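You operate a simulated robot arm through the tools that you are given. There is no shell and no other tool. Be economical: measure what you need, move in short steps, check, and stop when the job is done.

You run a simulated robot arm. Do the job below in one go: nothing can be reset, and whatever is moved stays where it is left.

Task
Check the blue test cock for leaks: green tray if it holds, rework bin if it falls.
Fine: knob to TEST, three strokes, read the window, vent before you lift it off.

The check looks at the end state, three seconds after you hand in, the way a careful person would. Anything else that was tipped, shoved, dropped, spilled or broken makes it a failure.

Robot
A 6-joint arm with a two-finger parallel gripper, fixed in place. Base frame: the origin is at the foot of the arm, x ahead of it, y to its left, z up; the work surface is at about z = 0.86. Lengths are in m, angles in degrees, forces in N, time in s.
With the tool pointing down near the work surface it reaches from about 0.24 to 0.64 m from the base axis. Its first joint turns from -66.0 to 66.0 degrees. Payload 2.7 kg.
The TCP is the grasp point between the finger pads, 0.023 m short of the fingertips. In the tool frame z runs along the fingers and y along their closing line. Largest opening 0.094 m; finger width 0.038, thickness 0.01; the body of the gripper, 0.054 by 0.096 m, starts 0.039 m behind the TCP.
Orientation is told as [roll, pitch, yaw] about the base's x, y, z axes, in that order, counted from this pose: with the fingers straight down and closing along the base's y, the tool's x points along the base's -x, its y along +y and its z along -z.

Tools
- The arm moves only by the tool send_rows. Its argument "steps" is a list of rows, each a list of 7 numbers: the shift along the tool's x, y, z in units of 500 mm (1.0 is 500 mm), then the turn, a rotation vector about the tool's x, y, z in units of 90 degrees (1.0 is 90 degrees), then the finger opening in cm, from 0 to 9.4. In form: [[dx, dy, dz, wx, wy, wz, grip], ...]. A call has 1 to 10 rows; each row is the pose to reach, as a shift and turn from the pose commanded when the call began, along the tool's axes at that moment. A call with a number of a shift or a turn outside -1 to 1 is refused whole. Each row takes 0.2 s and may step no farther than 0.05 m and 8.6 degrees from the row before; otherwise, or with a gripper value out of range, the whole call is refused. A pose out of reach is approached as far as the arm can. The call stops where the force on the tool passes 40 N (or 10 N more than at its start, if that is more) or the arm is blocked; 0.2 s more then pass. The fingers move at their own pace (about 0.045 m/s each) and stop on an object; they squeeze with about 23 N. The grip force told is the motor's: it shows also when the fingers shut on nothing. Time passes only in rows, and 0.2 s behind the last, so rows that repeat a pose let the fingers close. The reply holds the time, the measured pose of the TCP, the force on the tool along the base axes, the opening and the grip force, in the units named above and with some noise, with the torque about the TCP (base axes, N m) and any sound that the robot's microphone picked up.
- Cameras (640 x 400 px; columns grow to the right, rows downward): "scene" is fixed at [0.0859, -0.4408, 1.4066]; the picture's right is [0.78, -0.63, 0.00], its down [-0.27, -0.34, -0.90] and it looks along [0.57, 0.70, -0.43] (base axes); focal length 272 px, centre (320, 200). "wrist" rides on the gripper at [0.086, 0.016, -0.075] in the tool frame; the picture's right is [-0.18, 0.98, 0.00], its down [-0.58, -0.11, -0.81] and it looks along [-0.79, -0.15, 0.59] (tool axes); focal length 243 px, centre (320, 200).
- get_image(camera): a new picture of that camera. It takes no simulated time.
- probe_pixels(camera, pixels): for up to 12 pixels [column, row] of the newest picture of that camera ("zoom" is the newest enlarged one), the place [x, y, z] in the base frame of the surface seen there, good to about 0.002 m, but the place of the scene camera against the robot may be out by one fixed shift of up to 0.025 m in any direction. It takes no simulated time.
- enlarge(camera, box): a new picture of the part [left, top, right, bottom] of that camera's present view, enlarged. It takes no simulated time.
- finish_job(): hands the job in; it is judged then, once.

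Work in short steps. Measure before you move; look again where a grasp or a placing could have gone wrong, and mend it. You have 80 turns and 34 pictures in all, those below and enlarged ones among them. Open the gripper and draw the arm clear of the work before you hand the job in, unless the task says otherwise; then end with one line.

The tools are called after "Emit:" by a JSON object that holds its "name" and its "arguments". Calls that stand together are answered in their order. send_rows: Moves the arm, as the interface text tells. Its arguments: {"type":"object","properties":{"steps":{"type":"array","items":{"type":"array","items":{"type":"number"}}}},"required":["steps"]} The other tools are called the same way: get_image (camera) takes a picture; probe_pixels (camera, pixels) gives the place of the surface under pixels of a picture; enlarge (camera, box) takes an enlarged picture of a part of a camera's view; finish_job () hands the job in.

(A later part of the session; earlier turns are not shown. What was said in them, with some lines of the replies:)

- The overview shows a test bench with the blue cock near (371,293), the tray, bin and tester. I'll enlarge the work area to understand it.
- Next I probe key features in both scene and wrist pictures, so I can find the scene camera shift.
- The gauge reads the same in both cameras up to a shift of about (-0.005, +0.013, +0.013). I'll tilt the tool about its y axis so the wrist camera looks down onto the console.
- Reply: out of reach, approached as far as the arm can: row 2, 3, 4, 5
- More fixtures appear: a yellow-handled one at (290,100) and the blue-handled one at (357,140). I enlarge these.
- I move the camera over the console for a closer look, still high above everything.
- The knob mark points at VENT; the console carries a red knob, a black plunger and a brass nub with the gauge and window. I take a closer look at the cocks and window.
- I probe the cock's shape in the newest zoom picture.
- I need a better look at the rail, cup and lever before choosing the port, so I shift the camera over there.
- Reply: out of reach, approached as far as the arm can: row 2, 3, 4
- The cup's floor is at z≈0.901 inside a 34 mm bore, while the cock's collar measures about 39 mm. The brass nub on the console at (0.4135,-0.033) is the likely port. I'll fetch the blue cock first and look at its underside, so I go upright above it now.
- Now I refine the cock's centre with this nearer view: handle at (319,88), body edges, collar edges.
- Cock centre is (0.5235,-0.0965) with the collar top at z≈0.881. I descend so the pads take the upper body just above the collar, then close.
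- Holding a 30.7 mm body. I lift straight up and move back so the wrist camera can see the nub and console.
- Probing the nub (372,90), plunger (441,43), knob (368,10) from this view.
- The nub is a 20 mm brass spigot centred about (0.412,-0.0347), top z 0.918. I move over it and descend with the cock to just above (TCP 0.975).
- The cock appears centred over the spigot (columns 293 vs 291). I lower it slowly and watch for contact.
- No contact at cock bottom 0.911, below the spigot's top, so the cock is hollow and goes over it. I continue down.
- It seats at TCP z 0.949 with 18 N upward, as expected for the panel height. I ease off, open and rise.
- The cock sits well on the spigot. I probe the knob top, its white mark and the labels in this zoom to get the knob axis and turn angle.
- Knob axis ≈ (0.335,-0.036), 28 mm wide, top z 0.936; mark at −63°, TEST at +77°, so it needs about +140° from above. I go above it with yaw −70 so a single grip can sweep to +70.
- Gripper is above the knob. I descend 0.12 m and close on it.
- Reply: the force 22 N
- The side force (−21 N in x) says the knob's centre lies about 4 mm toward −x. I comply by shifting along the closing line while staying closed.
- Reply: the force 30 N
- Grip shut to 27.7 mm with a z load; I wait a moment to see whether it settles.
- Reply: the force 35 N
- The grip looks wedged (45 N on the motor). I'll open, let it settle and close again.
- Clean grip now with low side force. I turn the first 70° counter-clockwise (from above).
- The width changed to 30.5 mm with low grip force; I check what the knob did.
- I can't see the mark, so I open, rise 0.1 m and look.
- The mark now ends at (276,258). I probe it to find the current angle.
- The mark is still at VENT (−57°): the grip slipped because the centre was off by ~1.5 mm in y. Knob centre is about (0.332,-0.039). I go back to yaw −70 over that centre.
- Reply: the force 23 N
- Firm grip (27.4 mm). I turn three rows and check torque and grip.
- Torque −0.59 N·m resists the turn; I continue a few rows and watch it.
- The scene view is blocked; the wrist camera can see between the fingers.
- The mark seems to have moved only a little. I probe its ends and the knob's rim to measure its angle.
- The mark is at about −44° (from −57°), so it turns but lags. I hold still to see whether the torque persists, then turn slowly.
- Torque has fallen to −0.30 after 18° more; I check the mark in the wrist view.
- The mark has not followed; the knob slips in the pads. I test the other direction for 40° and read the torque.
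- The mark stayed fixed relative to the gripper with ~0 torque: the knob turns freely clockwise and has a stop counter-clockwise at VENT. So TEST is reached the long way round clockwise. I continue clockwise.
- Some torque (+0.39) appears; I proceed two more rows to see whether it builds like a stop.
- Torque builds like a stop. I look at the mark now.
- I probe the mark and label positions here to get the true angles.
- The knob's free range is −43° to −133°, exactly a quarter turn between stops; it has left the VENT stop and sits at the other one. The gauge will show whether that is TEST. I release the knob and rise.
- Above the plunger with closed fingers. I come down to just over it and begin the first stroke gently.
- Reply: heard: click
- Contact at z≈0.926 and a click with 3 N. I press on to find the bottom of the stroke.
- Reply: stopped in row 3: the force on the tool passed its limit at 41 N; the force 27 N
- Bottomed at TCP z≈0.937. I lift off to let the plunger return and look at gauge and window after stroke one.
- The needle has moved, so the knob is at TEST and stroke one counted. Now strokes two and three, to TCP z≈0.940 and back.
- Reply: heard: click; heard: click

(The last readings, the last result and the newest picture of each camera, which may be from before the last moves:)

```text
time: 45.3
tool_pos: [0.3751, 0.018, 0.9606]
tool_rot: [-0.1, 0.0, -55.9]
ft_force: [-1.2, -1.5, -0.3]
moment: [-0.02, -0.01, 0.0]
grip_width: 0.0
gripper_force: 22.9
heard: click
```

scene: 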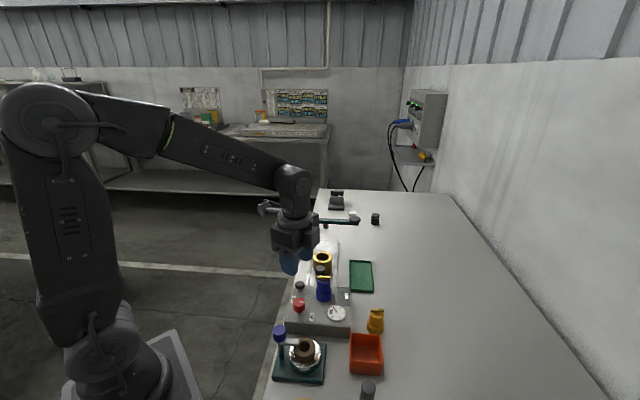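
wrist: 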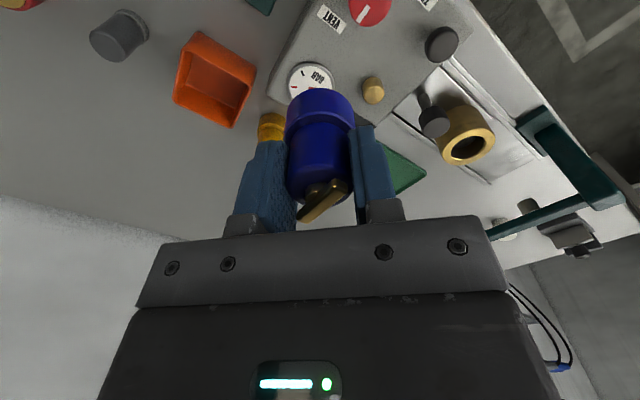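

Two more clicks, three strokes in all. I read the gauge and window now.

Emit:
{"name": "enlarge", "arguments": {"camera": "scene", "box": [310, 275, 366, 325]}}

```text
8.00 times, centred on (338, 300) of scene
```

zoom: 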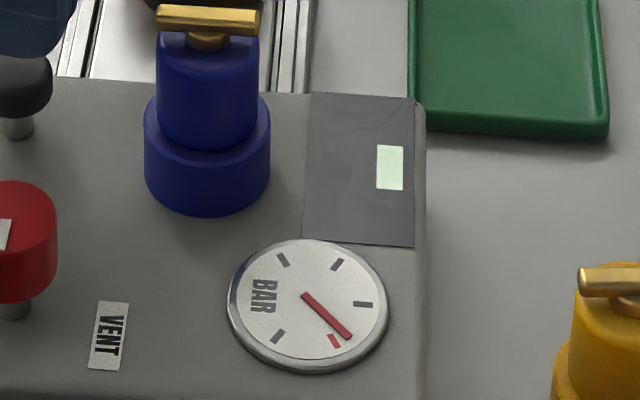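

The needle is near the red mark; I wait several seconds to see whether it holds or falls.

Emit:
{"name": "send_rows", "arguments": {"steps": [[0, 0, 0, 0, 0, 0, 0], [0, 0, 0, 0, 0, 0, 0], [0, 0, 0, 0, 0, 0, 0], [0, 0, 0, 0, 0, 0, 0], [0, 0, 0, 0, 0, 0, 0], [0, 0, 0, 0, 0, 0, 0], [0, 0, 0, 0, 0, 0, 0], [0, 0, 0, 0, 0, 0, 0], [0, 0, 0, 0, 0, 0, 0], [0, 0, 0, 0, 0, 0, 0]]}}

Emit:
{"name": "send_rows", "arguments": {"steps": [[0, 0, 0, 0, 0, 0, 0], [0, 0, 0, 0, 0, 0, 0], [0, 0, 0, 0, 0, 0, 0], [0, 0, 0, 0, 0, 0, 0], [0, 0, 0, 0, 0, 0, 0], [0, 0, 0, 0, 0, 0, 0], [0, 0, 0, 0, 0, 0, 0], [0, 0, 0, 0, 0, 0, 0], [0, 0, 0, 0, 0, 0, 0], [0, 0, 0, 0, 0, 0, 0]]}}

Emit:
{"name": "enlarge", "arguments": {"camera": "scene", "box": [310, 275, 366, 325]}}

```text
time: 47.5
tool_pos: [0.376, 0.0176, 0.9604]
tool_rot: [-0.1, 0.0, -55.9]
ft_force: [0.7, 0.0, -0.2]
moment: [-0.02, -0.03, 0.03]
grip_width: 0.0
gripper_force: 22.9
```

```text
time: 49.7
tool_pos: [0.3751, 0.0191, 0.9602]
tool_rot: [-0.1, 0.0, -55.8]
ft_force: [0.1, -0.2, 0.5]
moment: [-0.03, -0.04, -0.05]
grip_width: 0.0002
gripper_force: 22.9
```

```text
8.00 times, centred on (338, 300) of scene
```

zoom: 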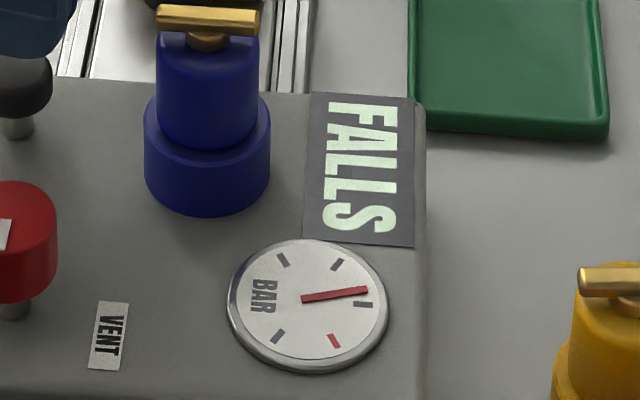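

The window reads FALLS and the needle has dropped: this cock goes to the rework bin. First vent: I rise and go back above the knob at yaw −105 with open fingers.

Emit:
{"name": "send_rows", "arguments": {"steps": [[0, 0, -0.05, 0, 0, 0, 0], [0, 0, -0.1, 0, 0, 0, 2], [-0.0066, -0.0192, -0.1, 0, 0, 0.0781, 4], [-0.0132, -0.0383, -0.1, 0, 0, 0.1563, 4.4], [-0.0198, -0.0575, -0.1, 0, 0, 0.2344, 4.4], [-0.0264, -0.0766, -0.1, 0, 0, 0.3126, 4.4], [-0.033, -0.0958, -0.1, 0, 0, 0.3907, 4.4], [-0.0396, -0.115, -0.1, 0, 0, 0.4689, 4.4], [-0.0462, -0.1341, -0.1, 0, 0, 0.547, 4.4]]}}

Emit:
{"name": "send_rows", "arguments": {"steps": [[0, 0, 0.06, 0, 0, 0, 4.4], [0, 0, 0.11, 0, 0, 0, 4.4], [0, 0, 0.142, 0, 0, 0, 4.4], [0, 0, 0.142, 0, 0, 0, 3.2], [0, 0, 0.142, 0, 0, 0, 2], [0, 0, 0.142, 0, 0, 0, 2], [0, 0, 0.142, 0, 0, 0, 2]]}}

```text
time: 51.7
tool_pos: [0.334, -0.0394, 1.0104]
tool_rot: [-0.1, 0.0, -105.3]
ft_force: [-0.5, 0.0, -0.4]
moment: [0.0, -0.02, 0.03]
grip_width: 0.0441
gripper_force: 0.1
```

```text
time: 53.3
tool_pos: [0.3315, -0.0391, 0.9381]
tool_rot: [-0.2, 0.0, -105.2]
ft_force: [-8.5, 3.5, -5.7]
moment: [-0.01, -0.46, -0.06]
grip_width: 0.0279
gripper_force: 45.0
```

Good grip (27.9 mm, both pads). I turn 96° counter-clockwise back to VENT, in two calls, watching torque and sound.

Emit:
{"name": "send_rows", "arguments": {"steps": [[0, 0, 0, 0, 0, -0.07, 2], [0, 0, 0, 0, 0, -0.14, 2], [0, 0, 0, 0, 0, -0.21, 2], [0, 0, 0, 0, 0, -0.28, 2], [0, 0, 0, 0, 0, -0.35, 2], [0, 0, 0, 0, 0, -0.42, 2], [0, 0, 0, 0, 0, -0.49, 2], [0, 0, 0, 0, 0, -0.56, 2]]}}

Emit:
{"name": "send_rows", "arguments": {"steps": [[0, 0, 0, 0, 0, -0.07, 2], [0, 0, 0, 0, 0, -0.14, 2], [0, 0, 0, 0, 0, -0.21, 2], [0, 0, 0, 0, 0, -0.28, 2], [0, 0, 0, 0, 0, -0.35, 2], [0, 0, 0, 0, 0, -0.42, 2], [0, 0, 0, 0, 0, -0.49, 2], [0, 0, 0, 0, 0, -0.56, 2]]}}

```text
time: 55.1
tool_pos: [0.3327, -0.0393, 0.9382]
tool_rot: [-0.3, 0.1, -54.7]
ft_force: [-5.5, -1.5, -29.3]
moment: [-0.19, -0.65, -0.06]
grip_width: 0.0277
gripper_force: 44.7
```

```text
time: 56.9
tool_pos: [0.3318, -0.0401, 0.9408]
tool_rot: [-0.1, 0.1, -4.2]
ft_force: [-11.5, -21.0, -4.5]
moment: [-0.17, 0.4, -0.14]
grip_width: 0.0273
gripper_force: 45.5
```

I turn a bit further to confirm the stop, then release, rise and look at the gauge.

Emit:
{"name": "send_rows", "arguments": {"steps": [[0, 0, 0, 0, 0, -0.08, 2], [0, 0, 0, 0, 0, -0.16, 2], [0, 0, 0, 0, 0, -0.22, 2]]}}

Emit:
{"name": "send_rows", "arguments": {"steps": [[0, 0, 0, 0, 0, 0, 3.6], [0, 0, 0, 0, 0, 0, 4.4], [0, 0, -0.06, 0, 0, 0, 4.4], [0, 0, -0.14, 0, 0, 0, 4.4], [0, 0, -0.22, 0, 0, 0, 5]]}}

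Emit:
{"name": "enlarge", "arguments": {"camera": "scene", "box": [270, 265, 366, 325]}}

```text
time: 57.7
tool_pos: [0.3336, -0.0403, 0.9398]
tool_rot: [0.0, -0.1, 15.6]
ft_force: [-1.6, -19.6, -4.4]
moment: [0.4, -0.18, -0.5]
grip_width: 0.0276
gripper_force: 45.1
```

```text
time: 58.9
tool_pos: [0.3332, -0.0396, 1.0516]
tool_rot: [0.0, 0.1, 15.5]
ft_force: [0.0, 0.3, 0.2]
moment: [0.0, 0.0, -0.02]
grip_width: 0.0501
gripper_force: 0.0
```

```text
6.67 times, centred on (318, 295) of scene
```

zoom: 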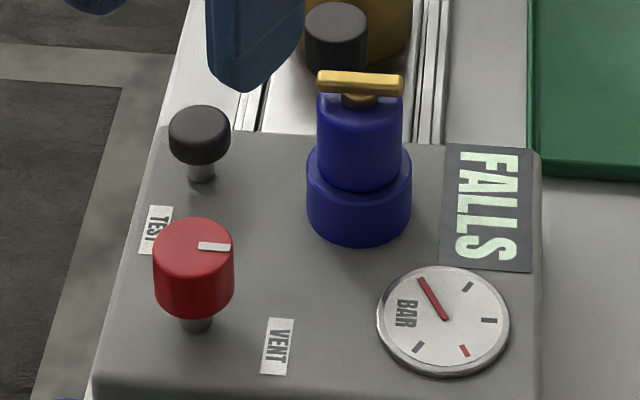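

Vented: needle back at rest and mark at VENT. I move above the cock at (0.4108,-0.0353) with yaw 0.

Emit:
{"name": "send_rows", "arguments": {"steps": [[-0.05, -0.011, 0, 0, 0, 0.0573, 5], [-0.1, -0.022, 0, 0, 0, 0.1147, 5], [-0.1516, -0.0332, 0, 0, 0, 0.172, 5]]}}

Emit:
{"name": "send_rows", "arguments": {"steps": [[0, 0, 0.07, 0, 0, 0, 5], [0, 0, 0.13, 0, 0, 0, 5], [0, 0, 0.18, 0, 0, 0, 5], [0, 0, 0.202, 0, 0, 0, 5], [0, 0, 0.202, 0, 0, 0, 3.6], [0, 0, 0.202, 0, 0, 0, 2], [0, 0, 0.202, 0, 0, 0, 2]]}}

```text
time: 59.7
tool_pos: [0.4115, -0.0327, 1.0501]
tool_rot: [-0.1, 0.1, -0.1]
ft_force: [1.0, -0.7, 0.1]
moment: [0.02, -0.01, 0.03]
grip_width: 0.0498
gripper_force: 0.0
```

```text
time: 61.3
tool_pos: [0.4084, -0.0337, 0.9485]
tool_rot: [0.0, 0.1, -0.2]
ft_force: [-0.3, -1.1, -0.5]
moment: [-0.04, -0.01, 0.03]
grip_width: 0.0307
gripper_force: 22.6
```

Cock gripped again. I lift it straight off, and probe the bin rim and floor in the last full scene picture.

Emit:
{"name": "send_rows", "arguments": {"steps": [[0, 0, -0.02, 0, 0, 0, 2], [0, 0, -0.06, 0, 0, 0, 2], [0, 0, -0.14, 0, 0, 0, 2], [0, 0, -0.22, 0, 0, 0, 2], [0, 0, -0.26, 0, 0, 0, 2]]}}

Emit:
{"name": "probe_pixels", "arguments": {"camera": "scene", "pixels": [[351, 335], [380, 335], [350, 345], [381, 345], [350, 360], [382, 361], [366, 334], [366, 361], [366, 352], [356, 352], [376, 352], [366, 345]]}}

```text
time: 62.5
tool_pos: [0.4106, -0.0351, 1.0781]
tool_rot: [0.1, 0.1, -0.1]
ft_force: [0.4, 0.1, -0.6]
moment: [0.0, 0.0, -0.01]
grip_width: 0.0306
gripper_force: 23.2
```

```text
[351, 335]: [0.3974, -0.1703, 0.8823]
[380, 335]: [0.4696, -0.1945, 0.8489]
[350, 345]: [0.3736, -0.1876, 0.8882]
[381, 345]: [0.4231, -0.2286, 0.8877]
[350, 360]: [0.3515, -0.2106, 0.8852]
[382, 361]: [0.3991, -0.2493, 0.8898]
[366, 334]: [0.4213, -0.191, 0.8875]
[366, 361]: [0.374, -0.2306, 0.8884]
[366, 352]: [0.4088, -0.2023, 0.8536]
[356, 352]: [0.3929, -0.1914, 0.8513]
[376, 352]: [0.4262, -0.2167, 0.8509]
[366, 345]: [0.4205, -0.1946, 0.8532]
```

I lifted it off cleanly. The bin centre by scene probes is about (0.3905,-0.196), rim z≈0.90; I move to a spot where the wrist camera can confirm it.

Emit:
{"name": "send_rows", "arguments": {"steps": [[0.034, -0.057, 0, 0, 0, 0, 2], [0.067, -0.113, 0, 0, 0, 0, 2], [0.1, -0.17, 0, 0, 0, 0, 2]]}}

Emit:
{"name": "get_image", "arguments": {"camera": "wrist"}}

```text
time: 63.3
tool_pos: [0.3611, -0.1203, 1.0773]
tool_rot: [0.0, 0.1, 0.0]
ft_force: [-0.2, -0.5, -1.3]
moment: [-0.02, 0.01, 0.04]
grip_width: 0.0306
gripper_force: 22.7
```

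```text
1 pictures are left
```

wrist: 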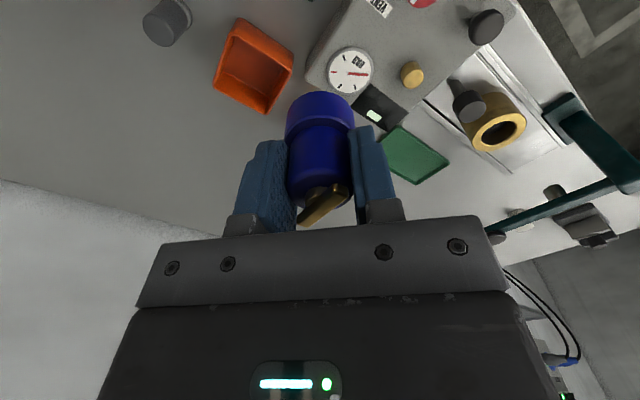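

The bin rim shows corners near (241,20), (292,55), (263,113), (215,83). I probe rim midpoints and the floor.

Emit:
{"name": "probe_pixels", "arguments": {"camera": "wrist", "pixels": [[241, 21], [290, 57], [263, 112], [216, 83], [228, 52], [266, 38], [278, 86], [240, 99], [252, 65], [170, 20]]}}

```text
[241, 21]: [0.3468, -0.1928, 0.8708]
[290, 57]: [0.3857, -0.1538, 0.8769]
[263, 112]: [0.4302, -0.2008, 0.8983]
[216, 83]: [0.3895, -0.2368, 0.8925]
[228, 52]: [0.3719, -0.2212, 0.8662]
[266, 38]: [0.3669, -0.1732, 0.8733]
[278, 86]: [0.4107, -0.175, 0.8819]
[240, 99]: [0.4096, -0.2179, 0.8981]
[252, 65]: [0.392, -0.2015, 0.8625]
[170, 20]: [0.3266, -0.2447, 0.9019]
```

Both cameras agree: bin centre (0.388,-0.196), edges at ±45°. I move over it with yaw −45 and lower the cock into it.

Emit:
{"name": "send_rows", "arguments": {"steps": [[-0.009, -0.025, 0, 0, 0, 0.0833, 2], [-0.018, -0.05, 0, 0, 0, 0.1667, 2], [-0.027, -0.0757, 0, 0, 0, 0.25, 2], [-0.036, -0.1, 0, 0, 0, 0.3333, 2], [-0.045, -0.126, 0, 0, 0, 0.4167, 2], [-0.054, -0.1514, 0, 0, 0, 0.5, 2]]}}

Emit:
{"name": "send_rows", "arguments": {"steps": [[0, 0, 0.08, 0, 0, 0, 2], [0, 0, 0.16, 0, 0, 0, 2], [0, 0, 0.23, 0, 0, 0, 2], [0, 0, 0.28, 0, 0, 0, 2], [0, 0, 0.3, 0, 0, 0, 2], [0, 0, 0.316, 0, 0, 0, 2]]}}

```text
time: 64.7
tool_pos: [0.3895, -0.1949, 1.0785]
tool_rot: [-0.1, 0.0, -45.2]
ft_force: [0.0, -1.2, -1.4]
moment: [-0.01, -0.02, -0.01]
grip_width: 0.0306
gripper_force: 22.9
```

```text
time: 66.1
tool_pos: [0.387, -0.1945, 0.9208]
tool_rot: [0.1, 0.0, -45.0]
ft_force: [0.2, 1.2, -1.3]
moment: [0.02, 0.04, 0.01]
grip_width: 0.0307
gripper_force: 23.1
```

No contact with the walls. I lower the last few millimetres, open just enough and rise.

Emit:
{"name": "send_rows", "arguments": {"steps": [[0, 0, 0.005, 0, 0, 0, 2], [0, 0, 0.01, 0, 0, 0, 2], [0, 0, 0.01, 0, 0, 0, 3.4], [0, 0, 0.01, 0, 0, 0, 3.6], [0, 0, -0.01, 0, 0, 0, 3.6], [0, 0, -0.04, 0, 0, 0, 3.6], [0, 0, -0.12, 0, 0, 0, 3.6], [0, 0, -0.2, 0, 0, 0, 3.6], [0, 0, -0.3, 0, 0, 0, 3.6]]}}

```text
time: 68.1
tool_pos: [0.3859, -0.1943, 1.0705]
tool_rot: [0.0, 0.1, -45.0]
ft_force: [0.4, -0.4, 0.2]
moment: [0.0, 0.0, -0.02]
grip_width: 0.0357
gripper_force: 0.1
```

Released. I rise further and take the last picture to verify.

Emit:
{"name": "send_rows", "arguments": {"steps": [[0, 0, -0.08, 0, 0, 0, 5], [0, 0, -0.16, 0, 0, 0, 6]]}}

Emit:
{"name": "enlarge", "arguments": {"camera": "scene", "box": [262, 240, 422, 400]}}

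```text
time: 68.7
tool_pos: [0.3854, -0.1947, 1.1512]
tool_rot: [-0.1, 0.1, -45.0]
ft_force: [0.4, 0.7, -0.1]
moment: [-0.02, -0.01, -0.03]
grip_width: 0.0599
gripper_force: 0.0
```

```text
2.50 times, centred on (342, 320) of scene
```

zoom: 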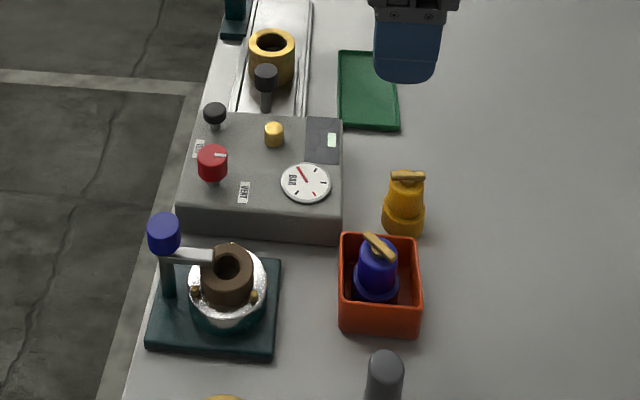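

The blue cock stands upright in the orange bin, the tester is vented with its needle at rest, nothing else has moved and the arm is clear. I hand in.

Emit:
{"name": "finish_job", "arguments": {}}

```text
The job is handed in.
```

The blue test cock leaks: after three strokes on TEST the window read FALLS and the gauge dropped, so I vented the tester, lifted the cock off and put it upright in the rework bin.
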